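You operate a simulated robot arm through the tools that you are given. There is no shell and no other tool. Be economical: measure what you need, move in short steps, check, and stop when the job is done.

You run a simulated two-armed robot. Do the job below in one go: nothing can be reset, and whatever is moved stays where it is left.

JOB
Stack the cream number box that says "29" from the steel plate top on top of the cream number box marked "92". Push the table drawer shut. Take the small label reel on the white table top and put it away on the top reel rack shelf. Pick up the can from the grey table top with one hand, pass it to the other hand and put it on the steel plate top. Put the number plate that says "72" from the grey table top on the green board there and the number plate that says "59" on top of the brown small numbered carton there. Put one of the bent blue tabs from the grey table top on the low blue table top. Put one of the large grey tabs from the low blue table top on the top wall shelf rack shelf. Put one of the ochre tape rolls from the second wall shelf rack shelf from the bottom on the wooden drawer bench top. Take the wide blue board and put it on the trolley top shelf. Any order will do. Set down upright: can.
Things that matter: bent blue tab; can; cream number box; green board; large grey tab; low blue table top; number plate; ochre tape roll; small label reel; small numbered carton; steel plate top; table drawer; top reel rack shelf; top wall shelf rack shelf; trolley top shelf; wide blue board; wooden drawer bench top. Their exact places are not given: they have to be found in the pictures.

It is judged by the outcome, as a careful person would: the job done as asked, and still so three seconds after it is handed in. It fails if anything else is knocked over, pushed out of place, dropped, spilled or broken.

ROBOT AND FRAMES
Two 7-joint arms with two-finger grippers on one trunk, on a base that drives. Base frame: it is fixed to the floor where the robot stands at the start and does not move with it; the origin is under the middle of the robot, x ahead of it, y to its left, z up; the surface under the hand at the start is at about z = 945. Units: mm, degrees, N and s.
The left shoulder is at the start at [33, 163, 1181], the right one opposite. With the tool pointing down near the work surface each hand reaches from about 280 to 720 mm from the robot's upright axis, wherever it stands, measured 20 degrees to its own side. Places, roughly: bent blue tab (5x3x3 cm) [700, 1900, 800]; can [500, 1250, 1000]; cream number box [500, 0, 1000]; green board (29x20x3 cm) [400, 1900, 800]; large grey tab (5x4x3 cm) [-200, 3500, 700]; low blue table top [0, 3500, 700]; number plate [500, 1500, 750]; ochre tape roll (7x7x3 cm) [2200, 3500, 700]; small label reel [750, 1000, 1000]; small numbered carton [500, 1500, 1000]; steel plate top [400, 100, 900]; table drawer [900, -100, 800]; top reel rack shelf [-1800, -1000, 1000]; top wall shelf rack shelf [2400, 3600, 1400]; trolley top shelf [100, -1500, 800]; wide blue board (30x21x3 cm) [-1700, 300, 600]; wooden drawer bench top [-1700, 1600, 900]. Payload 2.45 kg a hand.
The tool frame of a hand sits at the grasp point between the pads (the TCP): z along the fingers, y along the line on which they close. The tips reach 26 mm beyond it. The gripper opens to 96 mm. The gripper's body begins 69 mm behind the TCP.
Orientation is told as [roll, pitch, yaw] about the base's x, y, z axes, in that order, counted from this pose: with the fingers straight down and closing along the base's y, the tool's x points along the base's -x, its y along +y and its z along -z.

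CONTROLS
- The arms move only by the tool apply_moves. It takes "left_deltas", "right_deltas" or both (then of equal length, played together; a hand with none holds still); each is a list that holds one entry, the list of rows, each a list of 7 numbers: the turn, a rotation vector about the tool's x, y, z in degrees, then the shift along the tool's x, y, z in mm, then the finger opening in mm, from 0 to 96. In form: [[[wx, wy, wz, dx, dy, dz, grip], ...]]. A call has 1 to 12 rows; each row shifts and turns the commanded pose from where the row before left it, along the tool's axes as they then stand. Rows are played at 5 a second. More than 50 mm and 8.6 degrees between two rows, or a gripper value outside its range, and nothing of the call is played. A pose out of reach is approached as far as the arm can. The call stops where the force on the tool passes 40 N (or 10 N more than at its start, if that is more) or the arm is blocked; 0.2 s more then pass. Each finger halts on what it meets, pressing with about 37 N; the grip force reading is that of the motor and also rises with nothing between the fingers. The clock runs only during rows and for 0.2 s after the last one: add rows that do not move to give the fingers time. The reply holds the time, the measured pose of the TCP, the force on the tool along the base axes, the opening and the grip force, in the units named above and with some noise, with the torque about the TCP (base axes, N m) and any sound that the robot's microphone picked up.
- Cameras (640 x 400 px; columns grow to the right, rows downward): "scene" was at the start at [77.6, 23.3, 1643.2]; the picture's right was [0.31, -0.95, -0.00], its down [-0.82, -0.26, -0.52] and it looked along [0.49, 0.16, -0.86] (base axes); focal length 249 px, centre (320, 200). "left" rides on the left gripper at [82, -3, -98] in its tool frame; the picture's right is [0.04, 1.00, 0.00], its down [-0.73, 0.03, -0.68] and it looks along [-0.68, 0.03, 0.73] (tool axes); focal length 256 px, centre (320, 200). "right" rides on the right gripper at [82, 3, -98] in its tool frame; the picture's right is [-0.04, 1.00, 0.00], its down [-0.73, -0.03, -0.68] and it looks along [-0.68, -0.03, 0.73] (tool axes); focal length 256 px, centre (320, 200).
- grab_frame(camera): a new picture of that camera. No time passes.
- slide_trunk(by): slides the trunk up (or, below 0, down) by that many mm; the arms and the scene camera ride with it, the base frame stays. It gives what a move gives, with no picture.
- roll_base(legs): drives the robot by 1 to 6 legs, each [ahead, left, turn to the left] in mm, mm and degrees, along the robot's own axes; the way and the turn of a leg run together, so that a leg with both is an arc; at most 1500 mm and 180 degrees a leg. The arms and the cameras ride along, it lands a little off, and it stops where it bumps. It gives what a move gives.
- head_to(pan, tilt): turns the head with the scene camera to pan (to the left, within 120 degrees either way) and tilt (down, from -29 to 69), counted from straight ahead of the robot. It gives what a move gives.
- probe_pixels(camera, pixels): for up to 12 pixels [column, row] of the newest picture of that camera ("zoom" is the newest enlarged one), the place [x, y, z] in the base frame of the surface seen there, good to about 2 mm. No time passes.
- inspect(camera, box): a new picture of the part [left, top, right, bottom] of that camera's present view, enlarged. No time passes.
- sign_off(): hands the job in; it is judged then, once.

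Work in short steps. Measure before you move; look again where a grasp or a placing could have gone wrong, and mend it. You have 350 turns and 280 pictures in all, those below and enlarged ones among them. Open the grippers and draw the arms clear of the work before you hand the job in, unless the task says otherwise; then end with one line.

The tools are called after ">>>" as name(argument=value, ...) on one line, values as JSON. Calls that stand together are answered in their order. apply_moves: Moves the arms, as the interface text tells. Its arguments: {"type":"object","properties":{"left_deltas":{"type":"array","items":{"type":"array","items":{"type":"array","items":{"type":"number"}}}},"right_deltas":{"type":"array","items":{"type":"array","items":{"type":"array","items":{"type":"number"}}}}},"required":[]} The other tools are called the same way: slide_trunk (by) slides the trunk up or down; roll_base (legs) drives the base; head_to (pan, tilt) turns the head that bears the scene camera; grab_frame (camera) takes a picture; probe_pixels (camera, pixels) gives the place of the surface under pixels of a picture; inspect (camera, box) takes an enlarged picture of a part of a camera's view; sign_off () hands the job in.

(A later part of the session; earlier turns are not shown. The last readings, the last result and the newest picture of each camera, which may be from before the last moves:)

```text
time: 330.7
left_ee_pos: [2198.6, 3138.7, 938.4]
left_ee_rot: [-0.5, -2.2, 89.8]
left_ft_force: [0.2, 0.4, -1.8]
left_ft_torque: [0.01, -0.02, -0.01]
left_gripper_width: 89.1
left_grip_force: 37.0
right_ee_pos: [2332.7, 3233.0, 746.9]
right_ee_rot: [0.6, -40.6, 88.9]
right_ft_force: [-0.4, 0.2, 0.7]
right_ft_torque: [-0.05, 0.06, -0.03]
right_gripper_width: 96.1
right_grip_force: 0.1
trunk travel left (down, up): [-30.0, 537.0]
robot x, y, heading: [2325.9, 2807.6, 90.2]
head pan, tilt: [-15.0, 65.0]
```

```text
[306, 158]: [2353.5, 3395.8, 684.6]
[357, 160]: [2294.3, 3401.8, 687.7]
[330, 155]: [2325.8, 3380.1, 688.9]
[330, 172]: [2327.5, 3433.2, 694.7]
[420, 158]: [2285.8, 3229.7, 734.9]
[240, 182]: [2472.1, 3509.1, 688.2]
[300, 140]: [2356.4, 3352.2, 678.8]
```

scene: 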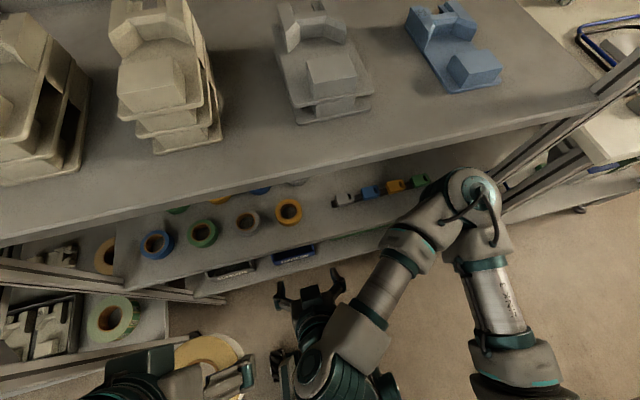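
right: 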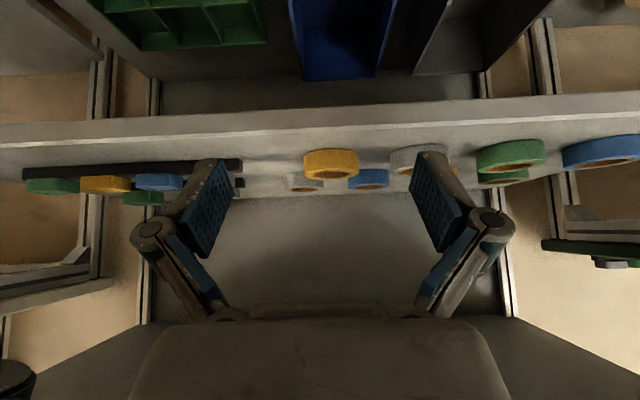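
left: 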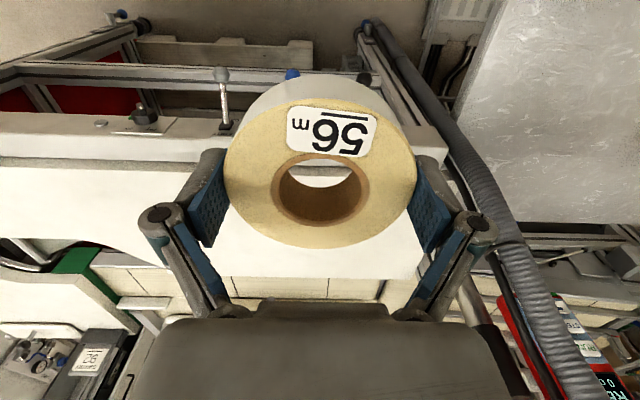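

Roll centre (2325,3412). I extend forward at z≈745 in steps, watching for contact.

>>> apply_moves(right_deltas=[[[0, 0, 0, -17, 1, 14.2, 96], [0, 0, 0, -17, 1, 14.2, 96], [0, 0, 0, -17, 1, 14.2, 96], [0, 0, 0, -17, 1, 14.2, 96], [0, 0, 0, -17, 1, 14.2, 96], [0, 0, 0, 0, 0, 0, 96]]])

>>> grab_frame(camera="right")

>>> grab_frame(camera="scene")

```text
time: 332.1
left_ee_pos: [2199.2, 3138.3, 939.5]
left_ee_rot: [-0.5, -2.3, 89.9]
left_ft_force: [-0.4, 0.3, -0.4]
left_ft_torque: [-0.01, 0.01, 0.0]
left_gripper_width: 88.9
left_grip_force: 37.4
right_ee_pos: [2329.4, 3342.2, 750.1]
right_ee_rot: [0.6, -40.7, 88.9]
right_ft_force: [0.2, -0.7, 0.3]
right_ft_torque: [-0.04, 0.01, -0.02]
right_gripper_width: 96.1
right_grip_force: 0.1
trunk travel left (down, up): [-30.0, 537.0]
robot x, y, heading: [2325.9, 2808.0, 90.0]
head pan, tilt: [-15.0, 65.0]
```

```text
134 pictures are left
```

right: 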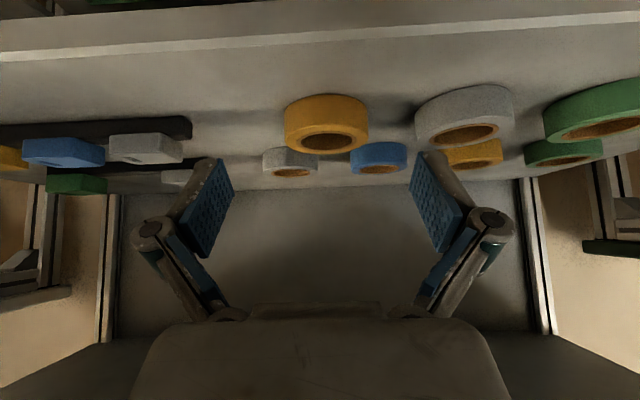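

```text
133 pictures are left
```

scene: 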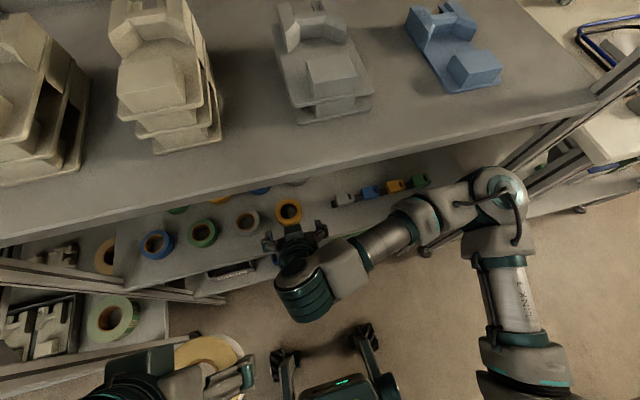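

All clear. I go on 68 mm forward to straddle the roll, lowering slightly.

>>> apply_moves(right_deltas=[[[0, 0, 0, -11, 1, 13, 96], [0, 0, 0, -11, 1, 13, 96], [0, 0, 0, -11, 1, 13, 96], [0, 0, 0, -11, 1, 13, 96], [0, 0, 0, 0, 0, 0, 96]]])

>>> grab_frame(camera="right")

```text
time: 333.3
left_ee_pos: [2198.2, 3138.2, 939.9]
left_ee_rot: [-0.6, -2.1, 89.8]
left_ft_force: [-0.5, -0.2, -1.2]
left_ft_torque: [0.02, 0.0, 0.02]
left_gripper_width: 89.2
left_grip_force: 36.9
right_ee_pos: [2326.7, 3411.4, 739.3]
right_ee_rot: [0.5, -40.7, 88.9]
right_ft_force: [0.4, 0.2, 0.2]
right_ft_torque: [-0.01, -0.01, -0.01]
right_gripper_width: 95.9
right_grip_force: 0.0
trunk travel left (down, up): [-30.0, 537.0]
robot x, y, heading: [2331.2, 2804.4, 90.0]
head pan, tilt: [-15.0, 65.0]
```

```text
132 pictures are left
```

right: 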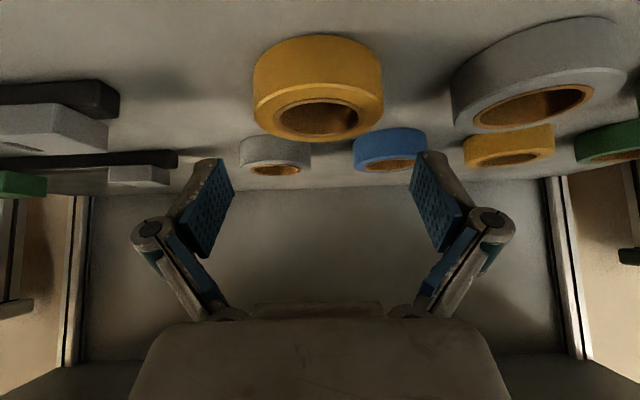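

Now straight down 34 mm, then close.

>>> apply_moves(right_deltas=[[[0, 0, 0, 7.3, 0, 8.7, 96], [0, 0, 0, 7.3, 0, 8.7, 96], [0, 0, 0, 7.3, 0, 8.7, 96], [0, 0, 0, 0, 0, 0, 96], [0, 0, 0, 0, 0, 0, 70], [0, 0, 0, 0, 0, 0, 50], [0, 0, 0, 0, 0, 0, 50], [0, 0, 0, 0, 0, 0, 50]]])

>>> grab_frame(camera="right")

```text
time: 335.1
left_ee_pos: [2200.2, 3139.0, 938.7]
left_ee_rot: [-0.6, -2.3, 89.8]
left_ft_force: [-0.7, 0.0, -0.8]
left_ft_torque: [0.0, 0.07, -0.01]
left_gripper_width: 89.2
left_grip_force: 36.9
right_ee_pos: [2326.9, 3411.1, 705.4]
right_ee_rot: [0.6, -40.7, 88.9]
right_ft_force: [0.7, -0.9, 1.3]
right_ft_torque: [-0.07, -0.07, -0.02]
right_gripper_width: 64.2
right_grip_force: 37.5
trunk travel left (down, up): [-30.0, 537.0]
robot x, y, heading: [2323.8, 2803.5, 89.8]
head pan, tilt: [-15.0, 65.0]
```

```text
131 pictures are left
```

right: 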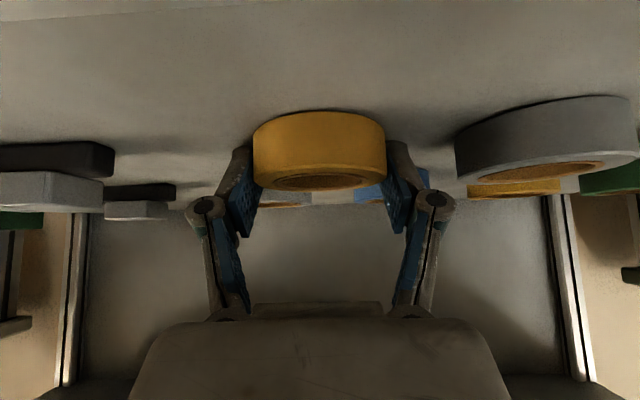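

Roll gripped (64 mm). Lift 35 mm, then draw straight back out of the shelf.

>>> apply_moves(right_deltas=[[[0, 0, 0, -7.5, 0, -9, 50], [0, 0, 0, -7.5, 0, -9, 50], [0, 0, 0, -7.5, 0, -9, 50], [0, 0, 0, 17, 0, -14.2, 50], [0, 0, 0, 20, 0, -17, 50], [0, 0, 0, 20, 0, -17, 50], [0, 0, 0, 20, 0, -17, 50], [0, 0, 0, 20, 0, -17, 50], [0, 0, 0, 20, 0, -17, 50], [0, 0, 0, 15, 0, -12.8, 50], [0, 0, 0, 0, 0, 0, 50]]])

>>> grab_frame(camera="right")

>>> grab_frame(camera="scene")

```text
time: 337.5
left_ee_pos: [2199.1, 3139.1, 938.2]
left_ee_rot: [-0.5, -2.2, 89.8]
left_ft_force: [0.8, 0.3, -1.7]
left_ft_torque: [0.04, 0.0, -0.01]
left_gripper_width: 89.1
left_grip_force: 37.3
right_ee_pos: [2323.1, 3237.9, 737.8]
right_ee_rot: [0.5, -40.6, 88.9]
right_ft_force: [-0.1, -0.3, -0.6]
right_ft_torque: [-0.01, 0.01, 0.01]
right_gripper_width: 64.1
right_grip_force: 37.1
trunk travel left (down, up): [-30.0, 537.0]
robot x, y, heading: [2327.2, 2809.9, 90.4]
head pan, tilt: [-15.0, 65.0]
```

```text
130 pictures are left
```

right: 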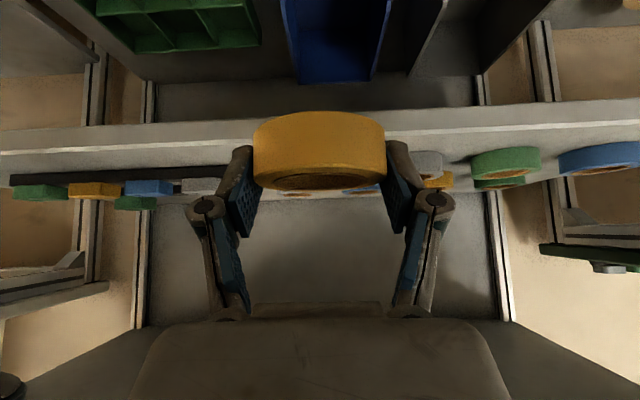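

```text
129 pictures are left
```

scene: 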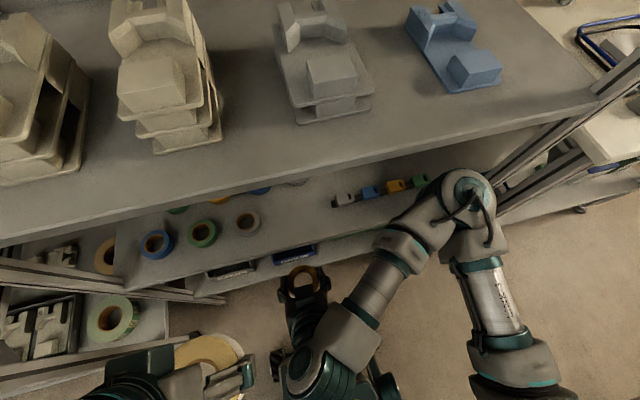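

Roll is out. I back up 220 mm, raise the trunk, and re-level the hand.

>>> roll_base(legs=[[-220, 0, 0]])

>>> slide_trunk(by=240)

>>> apply_moves(right_deltas=[[[0, 0, 0, -30, 0, -30, 50], [0, 0, 0, -30, 0, -30, 50], [0, 8, 0, 0, -15, 0, 50], [0, 8, 0, 0, -15, 0, 50], [0, 8, 0, 0, -15, 0, 50], [0, 8, 0, 0, -15, 0, 50], [0, 8, 0, 0, -15, 0, 50], [0, 0, 0, 0, -15, -20, 50], [0, 0, 0, 0, -15, -30, 50]]])

>>> head_to(pan=80, tilt=20)

>>> grab_frame(camera="scene")

```text
time: 339.2
left_ee_pos: [2199.3, 2919.5, 939.9]
left_ee_rot: [-0.5, -2.2, 89.5]
left_ft_force: [1.4, -0.6, -1.7]
left_ft_torque: [-0.01, 0.01, -0.01]
left_gripper_width: 88.9
left_grip_force: 36.7
right_ee_pos: [2324.4, 3017.9, 739.3]
right_ee_rot: [0.6, -40.8, 88.8]
right_ft_force: [-0.7, 0.0, -0.7]
right_ft_torque: [-0.03, 0.0, 0.01]
right_gripper_width: 63.9
right_grip_force: 36.9
trunk travel left (down, up): [-30.0, 537.0]
robot x, y, heading: [2326.8, 2591.1, 90.1]
head pan, tilt: [-15.0, 65.0]
```

```text
time: 341.7
left_ee_pos: [2199.5, 2917.2, 1181.4]
left_ee_rot: [-0.5, -2.4, 89.7]
left_ft_force: [0.3, 0.4, -1.5]
left_ft_torque: [0.02, 0.0, 0.0]
left_gripper_width: 89.1
left_grip_force: 37.2
right_ee_pos: [2325.0, 3015.5, 980.2]
right_ee_rot: [0.7, -41.1, 88.7]
right_ft_force: [0.9, -0.6, 0.0]
right_ft_torque: [0.0, -0.02, 0.0]
right_gripper_width: 64.1
right_grip_force: 37.2
trunk travel left (down, up): [-270.0, 297.0]
robot x, y, heading: [2329.6, 2587.7, 90.0]
head pan, tilt: [-15.0, 65.0]
```

```text
time: 343.7
left_ee_pos: [2199.5, 2914.9, 1182.0]
left_ee_rot: [-0.4, -2.6, 89.6]
left_ft_force: [0.1, -0.3, -1.1]
left_ft_torque: [0.0, 0.01, 0.01]
left_gripper_width: 89.2
left_grip_force: 37.1
right_ee_pos: [2432.2, 3017.1, 1117.3]
right_ee_rot: [0.6, -1.0, 89.0]
right_ft_force: [0.1, 0.7, 0.0]
right_ft_torque: [0.0, -0.01, 0.05]
right_gripper_width: 64.0
right_grip_force: 37.5
trunk travel left (down, up): [-270.0, 297.0]
robot x, y, heading: [2324.9, 2587.2, 90.1]
head pan, tilt: [-15.0, 65.0]
```

```text
time: 345.4
left_ee_pos: [2199.6, 2914.7, 1180.1]
left_ee_rot: [-0.4, -2.5, 89.6]
left_ft_force: [-0.4, 0.6, -2.0]
left_ft_torque: [0.0, -0.01, -0.01]
left_gripper_width: 89.4
left_grip_force: 36.6
right_ee_pos: [2430.5, 3017.8, 1116.2]
right_ee_rot: [0.5, -0.9, 89.1]
right_ft_force: [-0.2, -0.6, -0.6]
right_ft_torque: [0.0, 0.0, 0.01]
right_gripper_width: 64.0
right_grip_force: 37.1
trunk travel left (down, up): [-270.0, 297.0]
robot x, y, heading: [2326.0, 2590.5, 89.9]
head pan, tilt: [80.0, 20.0]
```

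```text
128 pictures are left
```

scene: 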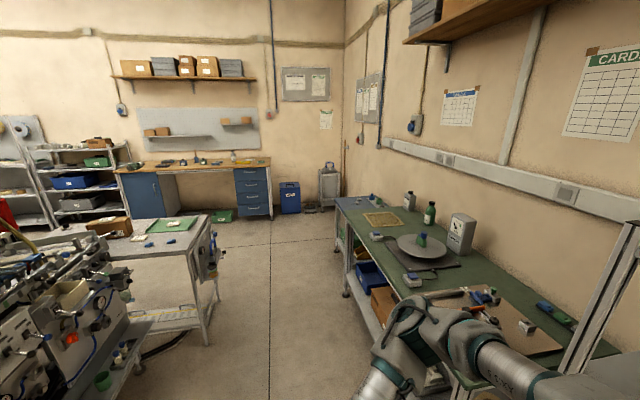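

The wooden bench is ahead-left at the far wall. I probe it and the floor items.

>>> probe_pixels(camera="scene", pixels=[[222, 166], [270, 162], [120, 172], [255, 212], [222, 218], [205, 300], [290, 210], [160, 215], [240, 165], [180, 163], [100, 222], [215, 245]])

>>> inspect(camera="scene", box=[80, 120, 340, 240])

```text
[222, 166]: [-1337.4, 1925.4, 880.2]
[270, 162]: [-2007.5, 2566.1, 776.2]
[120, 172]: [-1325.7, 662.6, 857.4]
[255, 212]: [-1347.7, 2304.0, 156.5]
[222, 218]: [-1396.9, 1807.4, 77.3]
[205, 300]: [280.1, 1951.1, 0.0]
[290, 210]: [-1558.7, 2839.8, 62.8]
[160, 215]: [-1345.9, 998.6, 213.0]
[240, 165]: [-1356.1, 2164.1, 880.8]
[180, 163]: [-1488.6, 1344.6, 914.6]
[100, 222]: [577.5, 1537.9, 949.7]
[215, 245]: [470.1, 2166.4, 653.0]
```

```text
2.46 times, centred on (210, 180) of scene
```

zoom: 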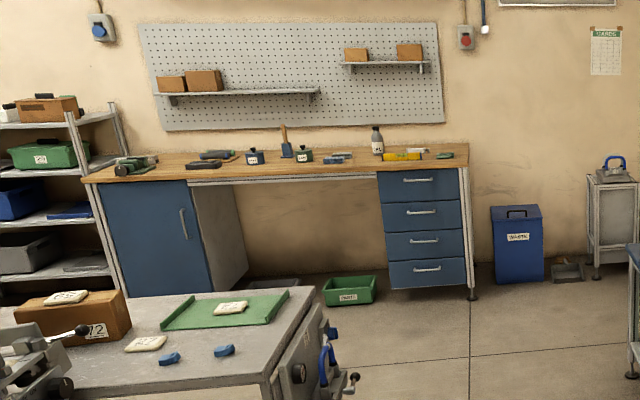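

Bench: front x≈−1330, top z≈880; free front area near y≈1700. I strafe back left, turn to face −x and drive up to it.

>>> roll_base(legs=[[0, 1300, 0], [0, 1300, 0], [0, 0, 45], [0, 0, 45]])

>>> head_to(pan=20, tilt=25)

>>> grab_frame(camera="scene")

```text
time: 361.9
left_ee_pos: [-517.1, 2452.6, 1180.0]
left_ee_rot: [-0.8, -2.5, -177.8]
left_ft_force: [-0.1, 0.0, -2.1]
left_ft_torque: [0.05, -0.03, -0.03]
left_gripper_width: 89.1
left_grip_force: 37.1
right_ee_pos: [-630.7, 2678.8, 1117.3]
right_ee_rot: [0.1, -1.1, -178.3]
right_ft_force: [0.1, -0.4, -0.1]
right_ft_torque: [0.02, 0.03, -0.05]
right_gripper_width: 64.1
right_grip_force: 36.9
trunk travel left (down, up): [-270.0, 297.0]
robot x, y, heading: [-202.5, 2600.9, -177.7]
head pan, tilt: [80.0, 20.0]
```

```text
time: 363.2
left_ee_pos: [-515.6, 2470.2, 1184.0]
left_ee_rot: [0.0, -2.7, -177.8]
left_ft_force: [1.0, 0.9, -1.9]
left_ft_torque: [-0.07, 0.0, 0.0]
left_gripper_width: 88.9
left_grip_force: 37.1
right_ee_pos: [-629.0, 2695.7, 1117.8]
right_ee_rot: [0.9, -1.2, -178.3]
right_ft_force: [0.3, 0.4, -1.6]
right_ft_torque: [-0.04, 0.01, 0.0]
right_gripper_width: 64.1
right_grip_force: 37.0
trunk travel left (down, up): [-270.0, 297.0]
robot x, y, heading: [-197.9, 2602.2, -177.8]
head pan, tilt: [20.0, 25.0]
```

```text
126 pictures are left
```

scene: 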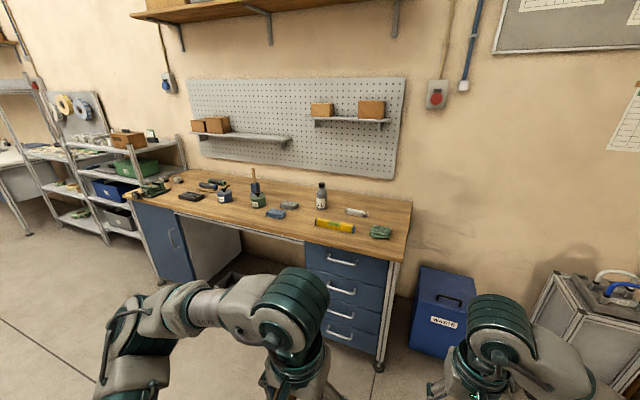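

I drive diagonally to the bench, aiming for robot ≈ (−950,1620).

>>> roll_base(legs=[[700, 950, -2.2]])

>>> head_to(pan=0, tilt=45)

>>> grab_frame(camera="scene")

```text
time: 369.2
left_ee_pos: [-1194.4, 1535.2, 1183.3]
left_ee_rot: [-0.3, -2.6, 179.7]
left_ft_force: [0.1, -0.1, -1.2]
left_ft_torque: [-0.02, -0.01, -0.02]
left_gripper_width: 89.4
left_grip_force: 36.6
right_ee_pos: [-1298.0, 1765.6, 1117.7]
right_ee_rot: [0.7, -1.2, 179.2]
right_ft_force: [0.1, 0.1, 0.2]
right_ft_torque: [-0.03, 0.02, 0.05]
right_gripper_width: 64.3
right_grip_force: 36.7
trunk travel left (down, up): [-270.0, 297.0]
robot x, y, heading: [-873.3, 1655.8, 179.9]
head pan, tilt: [20.0, 25.0]
```

```text
time: 370.0
left_ee_pos: [-1191.9, 1533.2, 1184.1]
left_ee_rot: [-0.4, -3.0, 179.7]
left_ft_force: [0.2, -0.5, -1.4]
left_ft_torque: [0.01, -0.03, 0.02]
left_gripper_width: 89.1
left_grip_force: 37.0
right_ee_pos: [-1294.0, 1762.6, 1120.7]
right_ee_rot: [0.7, -1.4, 179.1]
right_ft_force: [-0.1, 0.5, 0.0]
right_ft_torque: [0.02, -0.01, -0.04]
right_gripper_width: 64.5
right_grip_force: 36.8
trunk travel left (down, up): [-270.0, 297.0]
robot x, y, heading: [-872.1, 1661.8, 180.0]
head pan, tilt: [0.0, 45.0]
```

```text
125 pictures are left
```

scene: 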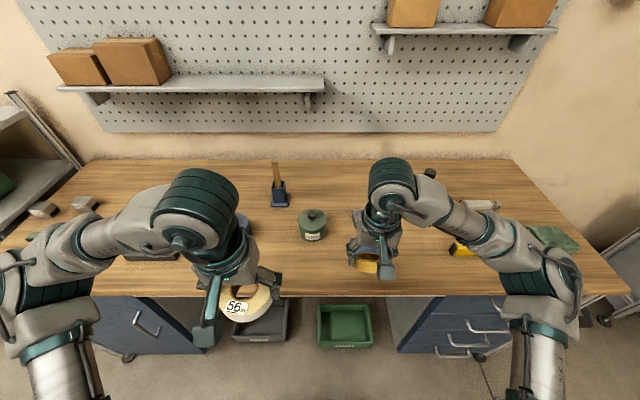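

Free bench space in front-middle at (320,270). Probe.

>>> probe_pixels(camera="scene", pixels=[[320, 270], [320, 292], [312, 240], [350, 280], [340, 265], [455, 248], [345, 310], [300, 255]])

```text
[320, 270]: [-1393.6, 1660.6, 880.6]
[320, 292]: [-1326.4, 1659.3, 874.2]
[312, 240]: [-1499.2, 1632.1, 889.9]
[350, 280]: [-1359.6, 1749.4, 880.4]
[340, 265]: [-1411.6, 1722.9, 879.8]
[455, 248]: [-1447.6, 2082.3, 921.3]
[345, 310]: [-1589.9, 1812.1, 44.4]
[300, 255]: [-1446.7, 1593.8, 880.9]
```

The roll was taken at −40° pitch, so it must be set down at −40°. I pitch the hand again and extend over the bench at z≈960.

>>> apply_moves(right_deltas=[[[0.7, -7.8, 0, 0, 0, 0, 50], [0, -7.8, 0, 0, 0, 0, 50], [0, -7.8, 0, 0, 0, 0, 50], [0, -7.8, 0, 0, 0, 0, 50], [0, -7.8, 0, 0, 0, 0, 50], [0, 0, 0, -14, 0, 32, 50], [0, 0, 0, -14, 0, 32, 50], [0, 0, 0, -14, 4, 32, 50], [0, 0, 0, -14, 4, 32, 50], [0, 0, 0, 0, 0, 0, 50]]])

>>> grab_frame(camera="scene")

>>> grab_frame(camera="right")

```text
time: 372.2
left_ee_pos: [-1190.0, 1532.0, 1185.2]
left_ee_rot: [-0.3, -3.0, 179.7]
left_ft_force: [-0.8, 1.0, -2.0]
left_ft_torque: [-0.02, 0.0, 0.0]
left_gripper_width: 89.1
left_grip_force: 37.1
right_ee_pos: [-1420.8, 1754.8, 1057.7]
right_ee_rot: [-0.1, -40.4, 179.3]
right_ft_force: [0.0, 0.5, -0.2]
right_ft_torque: [-0.02, 0.04, 0.01]
right_gripper_width: 64.0
right_grip_force: 37.3
trunk travel left (down, up): [-270.0, 297.0]
robot x, y, heading: [-873.3, 1656.6, 180.0]
head pan, tilt: [0.0, 45.0]
```

```text
124 pictures are left
```

scene: 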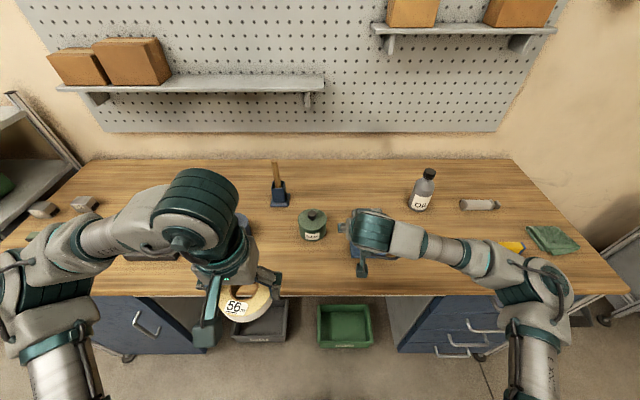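

```text
123 pictures are left
```

right: 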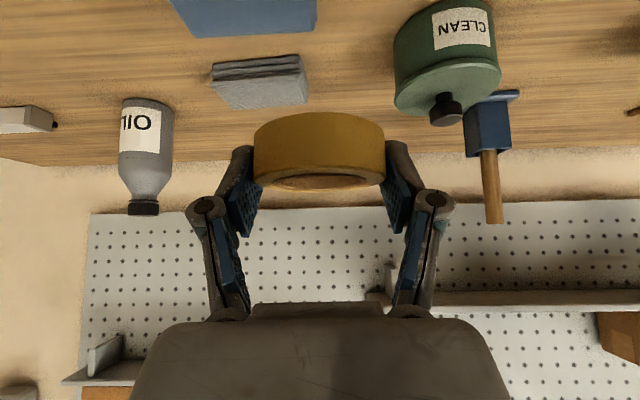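

I probe the objects below/around the landing spot.

>>> probe_pixels(camera="right", pixels=[[245, 20], [245, 34], [262, 98], [262, 62], [440, 100], [400, 30], [330, 60], [350, 10]])

```text
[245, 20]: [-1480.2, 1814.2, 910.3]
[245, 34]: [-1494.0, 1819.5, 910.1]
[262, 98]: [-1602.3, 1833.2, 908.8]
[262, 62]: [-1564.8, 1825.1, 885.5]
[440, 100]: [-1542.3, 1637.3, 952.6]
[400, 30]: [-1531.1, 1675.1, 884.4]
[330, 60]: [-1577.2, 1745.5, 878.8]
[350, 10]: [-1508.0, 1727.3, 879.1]
```

A blue item is at (−1480,1814); I shift the target to (−1400,1725) and lower to z≈930.

>>> apply_moves(right_deltas=[[[0, 0, 0, 24.7, 7.5, 21, 50], [0, 0, 0, 24.7, 7.5, 21, 50], [0, 0, 0, 24.7, 7.5, 21, 50], [0, 0, 0, 24.7, 7.5, 21, 50], [0, 0, 0, 0, 0, 0, 50], [0, 0, 0, 0, 0, 0, 50]]])

>>> grab_frame(camera="right")

```text
time: 373.6
left_ee_pos: [-1191.9, 1533.0, 1184.7]
left_ee_rot: [-0.3, -2.9, 179.7]
left_ft_force: [-0.3, -0.3, -0.7]
left_ft_torque: [-0.01, -0.02, 0.02]
left_gripper_width: 89.1
left_grip_force: 37.7
right_ee_pos: [-1397.5, 1725.9, 929.4]
right_ee_rot: [-0.2, -40.5, 179.3]
right_ft_force: [0.0, 0.0, -0.5]
right_ft_torque: [0.02, 0.03, 0.0]
right_gripper_width: 63.8
right_grip_force: 36.9
trunk travel left (down, up): [-270.0, 297.0]
robot x, y, heading: [-870.9, 1656.9, 179.8]
head pan, tilt: [0.0, 45.0]
```

```text
122 pictures are left
```

right: 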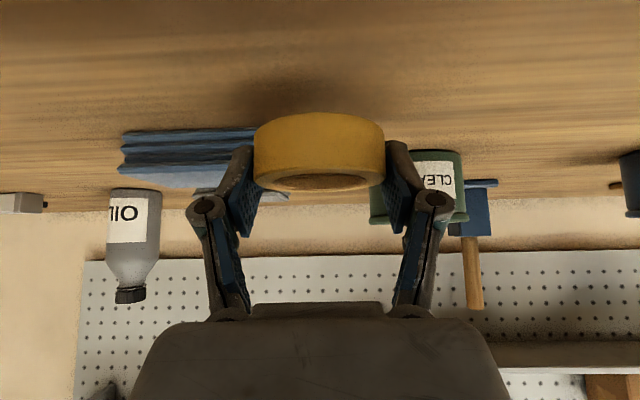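

Clear spot. Lower 20 mm then in 2 mm steps to contact (~906).

>>> apply_moves(right_deltas=[[[0, 0, 0, 6.5, 0, 7.6, 50], [0, 0, 0, 5.2, 0, 6.1, 50], [0, 0, 0, 1.9, 0, 2.3, 50], [0, 0, 0, 1.3, 0, 1.5, 50], [0, 0, 0, 0.6, 0, 0.8, 50], [0, 0, 0, 0, 0, 0, 50]]])

```text
time: 375.0
left_ee_pos: [-1189.8, 1532.4, 1184.1]
left_ee_rot: [-0.4, -2.8, 179.7]
left_ft_force: [0.1, 0.1, -1.9]
left_ft_torque: [0.02, 0.0, 0.0]
left_gripper_width: 89.3
left_grip_force: 36.8
right_ee_pos: [-1399.3, 1726.5, 905.8]
right_ee_rot: [-0.1, -40.4, 179.2]
right_ft_force: [-0.4, 0.2, -0.6]
right_ft_torque: [0.01, 0.01, 0.02]
right_gripper_width: 64.0
right_grip_force: 36.9
trunk travel left (down, up): [-270.0, 297.0]
robot x, y, heading: [-874.3, 1658.7, 180.0]
head pan, tilt: [0.0, 45.0]
```

Just above; a little more.

>>> apply_moves(right_deltas=[[[0, 0, 0, 0.7, 0, 0.8, 50], [0, 0, 0, 0.7, 0, 0.8, 50], [0, 0, 0, 0, 0, 0, 50]]])

```text
time: 375.8
left_ee_pos: [-1189.4, 1532.2, 1183.7]
left_ee_rot: [-0.4, -2.9, 179.7]
left_ft_force: [0.6, 0.6, -1.4]
left_ft_torque: [0.02, 0.03, 0.01]
left_gripper_width: 89.2
left_grip_force: 37.1
right_ee_pos: [-1399.4, 1727.1, 905.3]
right_ee_rot: [-0.1, -40.5, 179.2]
right_ft_force: [1.6, 0.0, 6.5]
right_ft_torque: [0.13, 0.07, -0.06]
right_gripper_width: 64.3
right_grip_force: 37.1
trunk travel left (down, up): [-270.0, 297.0]
robot x, y, heading: [-873.2, 1658.5, 179.7]
head pan, tilt: [0.0, 45.0]
```

Contact (6.5 N). I open, then rise along the fingers.

>>> apply_moves(right_deltas=[[[0, 0, 0, 0.6, 0, 0.7, 50], [0, 0, 0, 0, 0, 0, 75], [0, 0, 0, 0, 0, 0, 92], [0, 0, 0, 0, 0, 0, 92], [0, 0, 0, -6, 0, -20, 92], [0, 0, 0, -12, 0, -30, 92], [0, 0, 0, -12, 0, -35, 92], [0, 0, 0, 0, 0, -40, 92], [0, 0, 0, 0, 0, -40, 92], [0, 0, 0, 0, 0, 0, 92]]])

>>> grab_frame(camera="right")

>>> grab_frame(camera="scene")

```text
time: 378.0
left_ee_pos: [-1191.3, 1532.1, 1183.9]
left_ee_rot: [-0.4, -2.8, 179.7]
left_ft_force: [0.4, 0.2, -1.0]
left_ft_torque: [0.02, -0.01, 0.02]
left_gripper_width: 89.1
left_grip_force: 37.4
right_ee_pos: [-1317.1, 1724.8, 1049.2]
right_ee_rot: [-0.1, -40.4, 179.3]
right_ft_force: [-1.3, -0.5, 0.8]
right_ft_torque: [0.01, 0.05, 0.01]
right_gripper_width: 92.0
right_grip_force: 0.1
trunk travel left (down, up): [-270.0, 297.0]
robot x, y, heading: [-872.5, 1660.3, 180.4]
head pan, tilt: [0.0, 45.0]
```

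```text
121 pictures are left
```

right: 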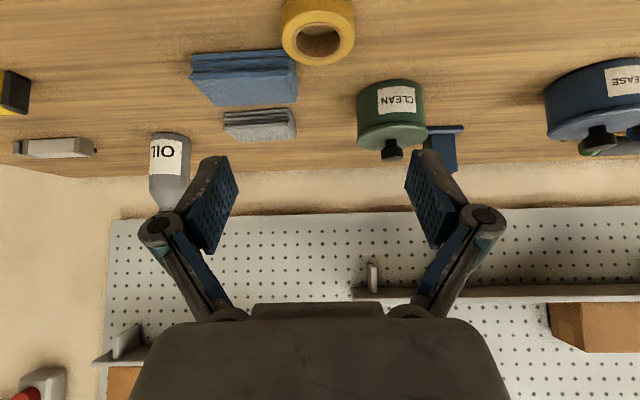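

```text
120 pictures are left
```

scene: 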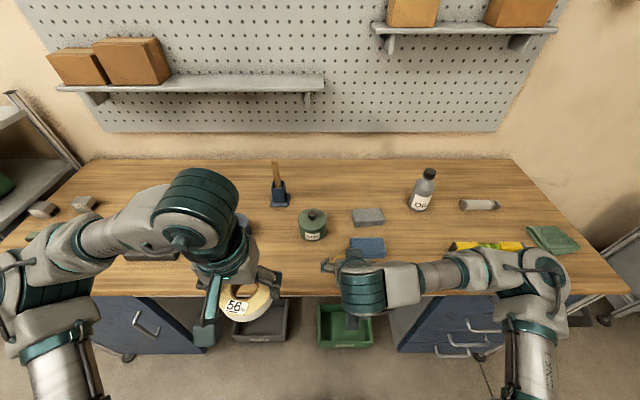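

Roll is on the bench. I level the right hand, back away, and look left for the reel rack and the blue board.

>>> apply_moves(right_deltas=[[[0, 8, 0, 0, 0, -15, 96], [0, 8, 0, 0, 0, -15, 96], [0, 8, 0, 0, 0, -15, 96], [0, 8, 0, 0, 0, -15, 96], [0, 8, 0, 10, 0, 0, 96], [0, 0, 0, 20, -20, 0, 96], [0, 0, 0, 20, -20, 0, 96]]])

>>> roll_base(legs=[[-250, 0, 0]])

>>> head_to(pan=50, tilt=25)

>>> grab_frame(camera="scene")

```text
time: 379.6
left_ee_pos: [-1190.8, 1534.0, 1184.6]
left_ee_rot: [-0.3, -2.9, 179.6]
left_ft_force: [-0.5, 1.0, -1.1]
left_ft_torque: [0.0, 0.0, 0.02]
left_gripper_width: 88.8
left_grip_force: 37.2
right_ee_pos: [-1234.1, 1765.1, 1099.9]
right_ee_rot: [0.1, -0.3, 179.2]
right_ft_force: [0.7, 0.1, 0.4]
right_ft_torque: [-0.03, 0.06, -0.02]
right_gripper_width: 95.8
right_grip_force: 0.2
trunk travel left (down, up): [-270.0, 297.0]
robot x, y, heading: [-870.5, 1657.6, 180.0]
head pan, tilt: [0.0, 45.0]
```

```text
time: 381.4
left_ee_pos: [-942.3, 1533.8, 1184.3]
left_ee_rot: [-0.3, -2.8, 179.3]
left_ft_force: [-0.3, 0.1, -1.5]
left_ft_torque: [0.02, 0.0, -0.02]
left_gripper_width: 89.1
left_grip_force: 36.8
right_ee_pos: [-983.5, 1765.8, 1098.6]
right_ee_rot: [0.1, -0.5, 178.8]
right_ft_force: [0.5, 0.7, -0.9]
right_ft_torque: [0.05, -0.03, 0.01]
right_gripper_width: 96.1
right_grip_force: 0.1
trunk travel left (down, up): [-270.0, 297.0]
robot x, y, heading: [-619.3, 1654.8, 179.5]
head pan, tilt: [0.0, 45.0]
```

```text
time: 382.6
left_ee_pos: [-937.0, 1533.2, 1184.1]
left_ee_rot: [-0.3, -3.0, 179.3]
left_ft_force: [-0.7, 0.0, -1.0]
left_ft_torque: [0.03, 0.03, -0.02]
left_gripper_width: 89.1
left_grip_force: 37.3
right_ee_pos: [-979.1, 1765.0, 1099.9]
right_ee_rot: [-0.1, -0.7, 178.7]
right_ft_force: [0.3, 0.2, 0.7]
right_ft_torque: [-0.02, 0.02, -0.03]
right_gripper_width: 95.8
right_grip_force: 0.1
trunk travel left (down, up): [-270.0, 297.0]
robot x, y, heading: [-624.6, 1657.5, 179.7]
head pan, tilt: [50.0, 25.0]
```

```text
119 pictures are left
```

scene: 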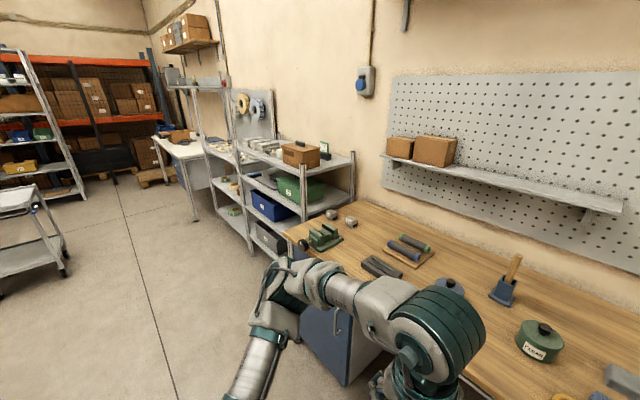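

I strafe left (toward −y) along the racks and look at them face on.

>>> roll_base(legs=[[0, 1350, 0]])

>>> head_to(pan=0, tilt=30)

>>> grab_frame(camera="scene")

>>> head_to(pan=50, tilt=25)

>>> grab_frame(camera="scene")

```text
time: 389.2
left_ee_pos: [-969.4, 239.2, 1185.4]
left_ee_rot: [0.0, -3.1, 177.6]
left_ft_force: [0.0, 0.6, -0.8]
left_ft_torque: [-0.03, -0.01, -0.01]
left_gripper_width: 89.1
left_grip_force: 36.8
right_ee_pos: [-1006.2, 470.7, 1098.8]
right_ee_rot: [0.2, -0.6, 177.0]
right_ft_force: [0.3, 0.4, 1.0]
right_ft_torque: [-0.01, -0.04, 0.02]
right_gripper_width: 96.0
right_grip_force: 0.0
trunk travel left (down, up): [-270.0, 297.0]
robot x, y, heading: [-648.8, 346.9, 178.0]
head pan, tilt: [50.0, 25.0]
```

```text
time: 390.4
left_ee_pos: [-967.2, 231.6, 1186.5]
left_ee_rot: [-0.4, -3.2, 177.6]
left_ft_force: [-1.0, -0.6, -1.6]
left_ft_torque: [-0.02, -0.04, 0.01]
left_gripper_width: 89.2
left_grip_force: 37.5
right_ee_pos: [-1003.5, 462.9, 1102.2]
right_ee_rot: [0.0, -0.8, 177.0]
right_ft_force: [0.7, -1.4, 0.0]
right_ft_torque: [-0.01, 0.03, -0.02]
right_gripper_width: 95.8
right_grip_force: 0.1
trunk travel left (down, up): [-270.0, 297.0]
robot x, y, heading: [-649.7, 343.1, 177.8]
head pan, tilt: [0.0, 30.0]
```

```text
118 pictures are left
```

scene: 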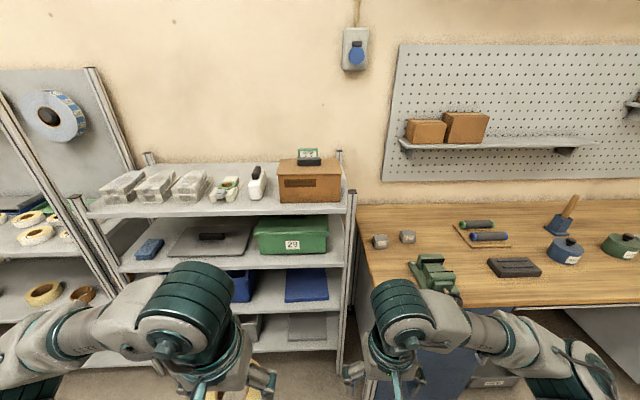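

```text
time: 391.5
left_ee_pos: [-967.2, 232.7, 1186.5]
left_ee_rot: [-0.4, -3.2, 177.6]
left_ft_force: [0.0, 0.2, -2.0]
left_ft_torque: [-0.01, 0.02, -0.01]
left_gripper_width: 88.9
left_grip_force: 36.9
right_ee_pos: [-1003.5, 464.7, 1101.5]
right_ee_rot: [-0.2, -0.7, 176.9]
right_ft_force: [-0.4, -1.0, 0.4]
right_ft_torque: [0.01, 0.05, -0.02]
right_gripper_width: 96.0
right_grip_force: 0.0
trunk travel left (down, up): [-270.0, 297.0]
robot x, y, heading: [-650.3, 343.0, 177.9]
head pan, tilt: [50.0, 25.0]
```

```text
117 pictures are left
```

scene: 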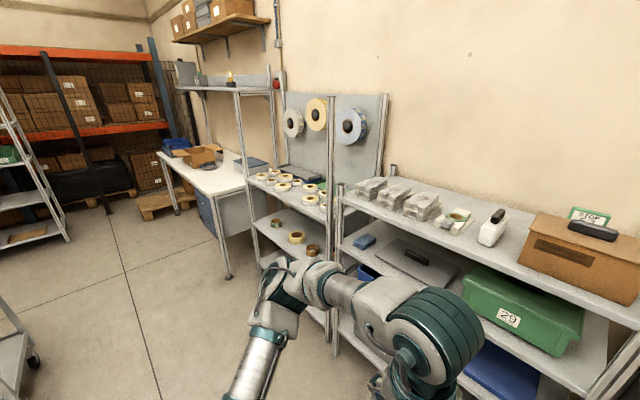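

The blue board is on the third shelf here; the reel rack is next to the left. I strafe on to face the reel rack.

>>> roll_base(legs=[[0, 980, 2]])

>>> head_to(pan=0, tilt=30)

>>> grab_frame(camera="scene")

```text
time: 396.7
left_ee_pos: [-980.7, -777.2, 1185.1]
left_ee_rot: [-0.4, -3.2, 179.8]
left_ft_force: [-0.5, 0.6, -1.9]
left_ft_torque: [0.02, 0.01, 0.02]
left_gripper_width: 89.1
left_grip_force: 37.1
right_ee_pos: [-1025.4, -546.7, 1101.8]
right_ee_rot: [-0.2, -0.8, 179.2]
right_ft_force: [0.2, 0.2, 0.1]
right_ft_torque: [0.04, 0.02, 0.0]
right_gripper_width: 96.2
right_grip_force: 0.1
trunk travel left (down, up): [-270.0, 297.0]
robot x, y, heading: [-666.1, -650.9, -179.8]
head pan, tilt: [50.0, 25.0]
```

```text
time: 397.9
left_ee_pos: [-976.5, -776.8, 1187.5]
left_ee_rot: [-0.3, -3.6, 179.9]
left_ft_force: [0.0, 0.1, -1.3]
left_ft_torque: [0.02, 0.02, 0.04]
left_gripper_width: 89.1
left_grip_force: 36.8
right_ee_pos: [-1022.8, -546.5, 1103.7]
right_ee_rot: [0.0, -0.9, 179.3]
right_ft_force: [-0.3, 1.0, -0.6]
right_ft_torque: [-0.03, -0.03, 0.0]
right_gripper_width: 95.8
right_grip_force: 0.1
trunk travel left (down, up): [-270.0, 297.0]
robot x, y, heading: [-669.0, -652.5, -179.7]
head pan, tilt: [0.0, 30.0]
```

```text
116 pictures are left
```

scene: 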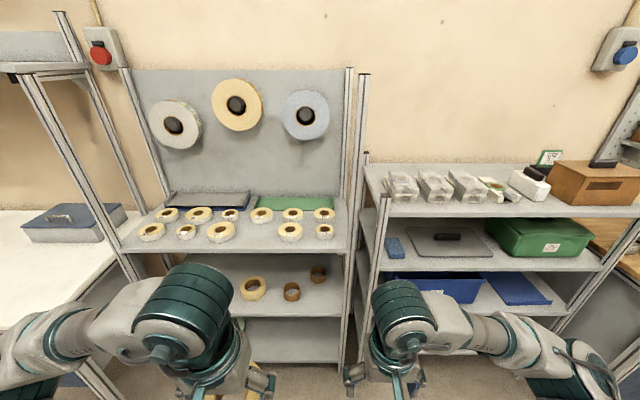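

The top shelf of the reel rack holds rows of reels with a gap in front around (255,232). I zoom and probe.

>>> inspect(camera="scene", box=[120, 190, 360, 270])

>>> probe_pixels(camera="scene", pixels=[[255, 240], [255, 250], [222, 231], [290, 231], [262, 215], [186, 231], [120, 250], [347, 250], [260, 225], [240, 240], [325, 232], [350, 100]])

```text
2.67 times, centred on (240, 230) of scene
```

zoom: 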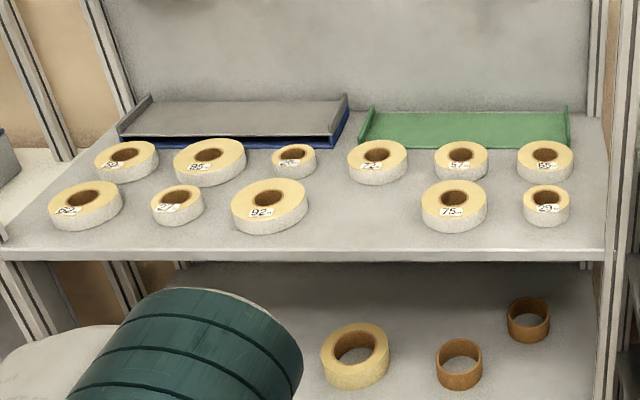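

```text
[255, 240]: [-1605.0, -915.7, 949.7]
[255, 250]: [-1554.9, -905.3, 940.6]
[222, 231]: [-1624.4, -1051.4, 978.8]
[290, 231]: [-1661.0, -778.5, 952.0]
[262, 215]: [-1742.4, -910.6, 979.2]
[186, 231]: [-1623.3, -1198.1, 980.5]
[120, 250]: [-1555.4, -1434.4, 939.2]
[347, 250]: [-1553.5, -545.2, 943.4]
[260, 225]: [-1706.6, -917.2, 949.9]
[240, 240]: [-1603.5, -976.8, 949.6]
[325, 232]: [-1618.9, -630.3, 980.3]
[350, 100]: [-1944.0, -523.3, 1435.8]
```

The gap is centred at about (−1620,−915), z 950. I drive to put the left hand in front of it.

>>> roll_base(legs=[[400, 140, 0]])

>>> head_to(pan=10, tilt=45)

>>> apply_moves(left_deltas=[[[0, 3.3, 0, 0, 0, 0, 70], [0, 0, 0, 0, 0, 0, 70], [0, 0, 0, 0, 0, 0, 70], [0, 0, 0, 0, 0, 0, 70], [0, 0, 0, 0, 0, 0, 70], [0, 0, 0, 0, 0, 0, 70], [0, 0, 0, 0, 0, 0, 70], [0, 0, 0, 0, 0, 0, 70]]])

>>> grab_frame(camera="left")

>>> grab_frame(camera="scene")

```text
time: 400.5
left_ee_pos: [-1372.1, -923.1, 1186.7]
left_ee_rot: [-0.3, -3.4, -179.4]
left_ft_force: [0.1, 0.1, -1.3]
left_ft_torque: [-0.02, 0.0, 0.04]
left_gripper_width: 89.1
left_grip_force: 37.2
right_ee_pos: [-1417.6, -694.1, 1103.2]
right_ee_rot: [-0.1, -0.9, -179.8]
right_ft_force: [0.2, -1.1, 0.0]
right_ft_torque: [-0.02, -0.02, 0.01]
right_gripper_width: 96.1
right_grip_force: 0.0
trunk travel left (down, up): [-270.0, 297.0]
robot x, y, heading: [-1065.7, -794.8, -179.0]
head pan, tilt: [0.0, 30.0]
```

```text
time: 401.2
left_ee_pos: [-1367.6, -923.0, 1189.2]
left_ee_rot: [-0.3, -3.6, -179.4]
left_ft_force: [1.0, -0.8, -1.5]
left_ft_torque: [0.02, 0.01, -0.01]
left_gripper_width: 89.1
left_grip_force: 37.0
right_ee_pos: [-1415.9, -693.7, 1104.9]
right_ee_rot: [-0.1, -1.0, -179.9]
right_ft_force: [0.0, 0.5, 0.2]
right_ft_torque: [-0.03, 0.02, 0.01]
right_gripper_width: 96.1
right_grip_force: 0.0
trunk travel left (down, up): [-270.0, 297.0]
robot x, y, heading: [-1066.5, -798.2, -179.1]
head pan, tilt: [10.0, 45.0]
```

```text
time: 403.0
left_ee_pos: [-1368.1, -923.9, 1189.0]
left_ee_rot: [-0.2, -0.3, -179.4]
left_ft_force: [0.8, -1.3, -1.5]
left_ft_torque: [0.01, -0.01, 0.01]
left_gripper_width: 89.4
left_grip_force: 37.1
right_ee_pos: [-1414.9, -692.8, 1104.7]
right_ee_rot: [-0.1, -1.1, -179.9]
right_ft_force: [0.3, -0.2, -1.0]
right_ft_torque: [0.01, 0.0, -0.03]
right_gripper_width: 96.0
right_grip_force: 0.0
trunk travel left (down, up): [-270.0, 297.0]
robot x, y, heading: [-1060.1, -794.5, -178.8]
head pan, tilt: [10.0, 45.0]
```

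```text
114 pictures are left
```

left: 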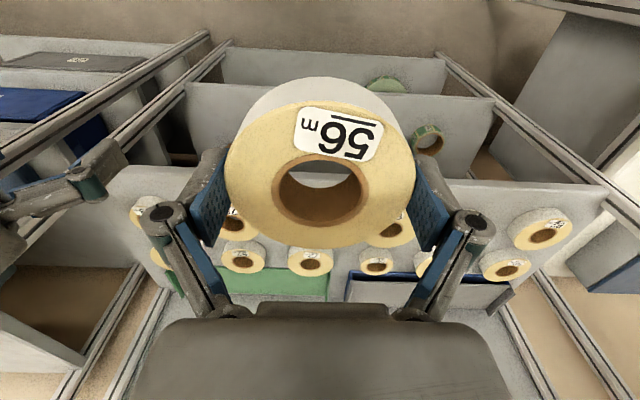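

```text
113 pictures are left
```

scene: 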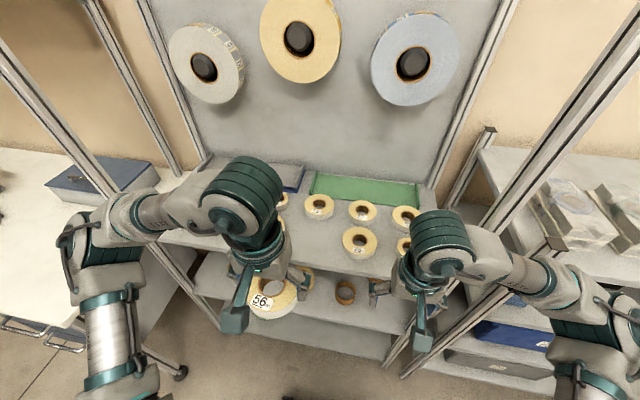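

I extend the left hand over the gap at z≈1090 and look again.

>>> apply_moves(left_deltas=[[[0, 0, 0, -31.5, -1, 12, 70], [0, 0, 0, -31.5, -1, 12, 70], [0, 0, 0, -31.5, -1, 12, 70], [0, 0, 0, -31.5, -1, 12, 70], [0, 0, 0, -31.5, -1, 12, 70], [0, 0, 0, -31.5, -1, 12, 70], [0, 0, 0, -31.5, -1, 12, 70], [0, 0, 0, -31.5, -1, 12, 70], [0, 0, 0, 0, 0, 0, 70], [0, 0, 0, 0, 0, 0, 70]]])

>>> grab_frame(camera="left")

>>> grab_frame(camera="scene")

```text
time: 405.2
left_ee_pos: [-1621.4, -916.5, 1093.0]
left_ee_rot: [-0.3, -0.3, -179.4]
left_ft_force: [0.5, 0.5, -0.8]
left_ft_torque: [-0.02, -0.01, 0.01]
left_gripper_width: 89.3
left_grip_force: 37.4
right_ee_pos: [-1415.9, -692.5, 1103.9]
right_ee_rot: [-0.2, -1.1, -179.9]
right_ft_force: [-0.6, -0.5, 0.6]
right_ft_torque: [0.03, -0.02, -0.03]
right_gripper_width: 96.1
right_grip_force: 0.1
trunk travel left (down, up): [-270.0, 297.0]
robot x, y, heading: [-1063.6, -787.5, -179.2]
head pan, tilt: [10.0, 45.0]
```

```text
112 pictures are left
```

left: 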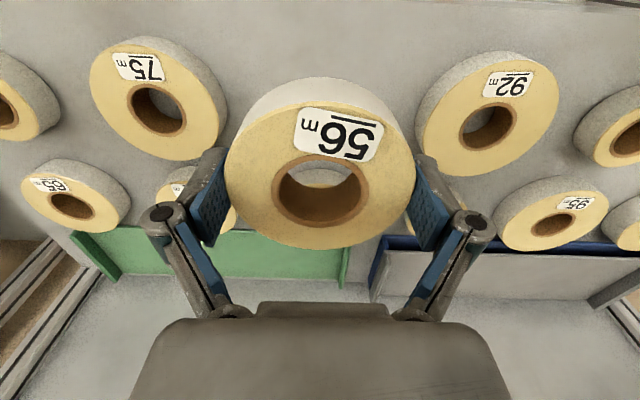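

```text
111 pictures are left
```

scene: 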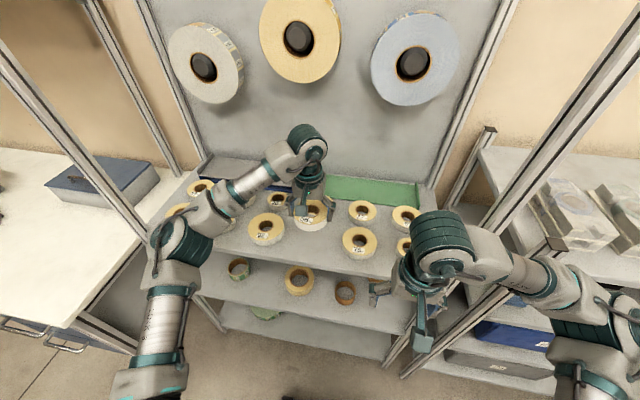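

Probe the neighbouring reels' edges.

>>> probe_pixels(camera="left", pixels=[[222, 112], [418, 122], [155, 105], [487, 125], [180, 190], [435, 205], [320, 170], [320, 80]])

```text
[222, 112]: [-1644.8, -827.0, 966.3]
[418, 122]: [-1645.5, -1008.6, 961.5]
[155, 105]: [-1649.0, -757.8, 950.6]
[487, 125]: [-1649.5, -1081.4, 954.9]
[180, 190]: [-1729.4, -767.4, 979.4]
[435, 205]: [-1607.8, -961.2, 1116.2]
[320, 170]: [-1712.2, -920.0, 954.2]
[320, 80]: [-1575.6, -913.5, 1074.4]
```

Gap −1009…−827 is centred on −918: good. Lower to just above the shelf.

>>> apply_moves(left_deltas=[[[0, 0, 0, 0, 1, 25, 70], [0, 0, 0, 0, 0, 30, 70], [0, 0, 0, 0, 0, 30, 70], [0, 0, 0, 0, 0, 20, 70], [0, 0, 0, 0, 0, 9, 70], [0, 0, 0, 0, 0, 3, 70], [0, 0, 0, 0, 0, 2, 70], [0, 0, 0, 0, 0, 0, 70]]])

```text
time: 407.0
left_ee_pos: [-1620.8, -916.7, 974.1]
left_ee_rot: [-0.3, -0.2, -179.4]
left_ft_force: [-0.6, -0.2, -1.5]
left_ft_torque: [0.04, -0.04, 0.02]
left_gripper_width: 89.1
left_grip_force: 36.6
right_ee_pos: [-1415.8, -693.8, 1104.9]
right_ee_rot: [0.0, -1.0, -179.9]
right_ft_force: [0.1, 0.7, -0.4]
right_ft_torque: [-0.06, -0.04, 0.03]
right_gripper_width: 96.0
right_grip_force: 0.1
trunk travel left (down, up): [-270.0, 297.0]
robot x, y, heading: [-1063.1, -792.6, -179.0]
head pan, tilt: [10.0, 45.0]
```

A few more small steps to contact.

>>> apply_moves(left_deltas=[[[0, 0, 0, 0, 0, 1.5, 70], [0, 0, 0, 0, 0, 1.5, 70], [0, 0, 0, 0, 0, 0, 70]]])

```text
time: 407.8
left_ee_pos: [-1619.7, -916.4, 973.9]
left_ee_rot: [-0.4, -0.5, -179.3]
left_ft_force: [-5.5, -1.2, 17.9]
left_ft_torque: [-0.46, -0.43, -0.06]
left_gripper_width: 89.4
left_grip_force: 37.4
right_ee_pos: [-1415.5, -692.2, 1105.0]
right_ee_rot: [0.0, -1.2, -179.9]
right_ft_force: [-0.1, 0.7, -0.2]
right_ft_torque: [0.01, -0.01, -0.03]
right_gripper_width: 96.1
right_grip_force: 0.1
trunk travel left (down, up): [-270.0, 297.0]
robot x, y, heading: [-1064.9, -795.0, -179.2]
head pan, tilt: [10.0, 45.0]
```

Contact (18 N). I open, lift and draw back.

>>> apply_moves(left_deltas=[[[0, 0, 0, 0, 0, -1, 70], [0, 0, 0, 0, 0, 0, 96], [0, 0, 0, 0, 0, 0, 96], [0, 0, 0, 0, 0, 0, 96], [0, 0, 0, 0, 0, -20, 96], [0, 0, 0, 0, 0, -40, 96], [0, 0, 0, 0, 0, -40, 96], [0, 0, 0, 15, 0, -40, 96], [0, 0, 0, 45, 0, 0, 96], [0, 0, 0, 45, 0, 0, 96], [0, 0, 0, 45, 0, 0, 96], [0, 0, 0, 45, 0, 0, 96]]])

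>>> grab_frame(camera="left")

```text
time: 410.4
left_ee_pos: [-1425.5, -917.4, 1113.3]
left_ee_rot: [-0.4, -0.4, -179.4]
left_ft_force: [-0.2, -0.1, 0.0]
left_ft_torque: [-0.01, 0.0, -0.02]
left_gripper_width: 96.0
left_grip_force: 0.0
right_ee_pos: [-1414.7, -691.5, 1105.1]
right_ee_rot: [-0.1, -1.2, -180.0]
right_ft_force: [-0.2, 0.3, 0.7]
right_ft_torque: [0.01, 0.0, 0.0]
right_gripper_width: 95.8
right_grip_force: 0.1
trunk travel left (down, up): [-270.0, 297.0]
robot x, y, heading: [-1063.4, -795.1, -179.1]
head pan, tilt: [10.0, 45.0]
```

```text
110 pictures are left
```

left: 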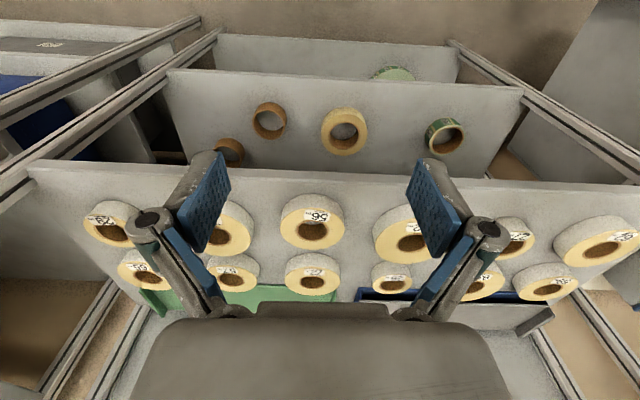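

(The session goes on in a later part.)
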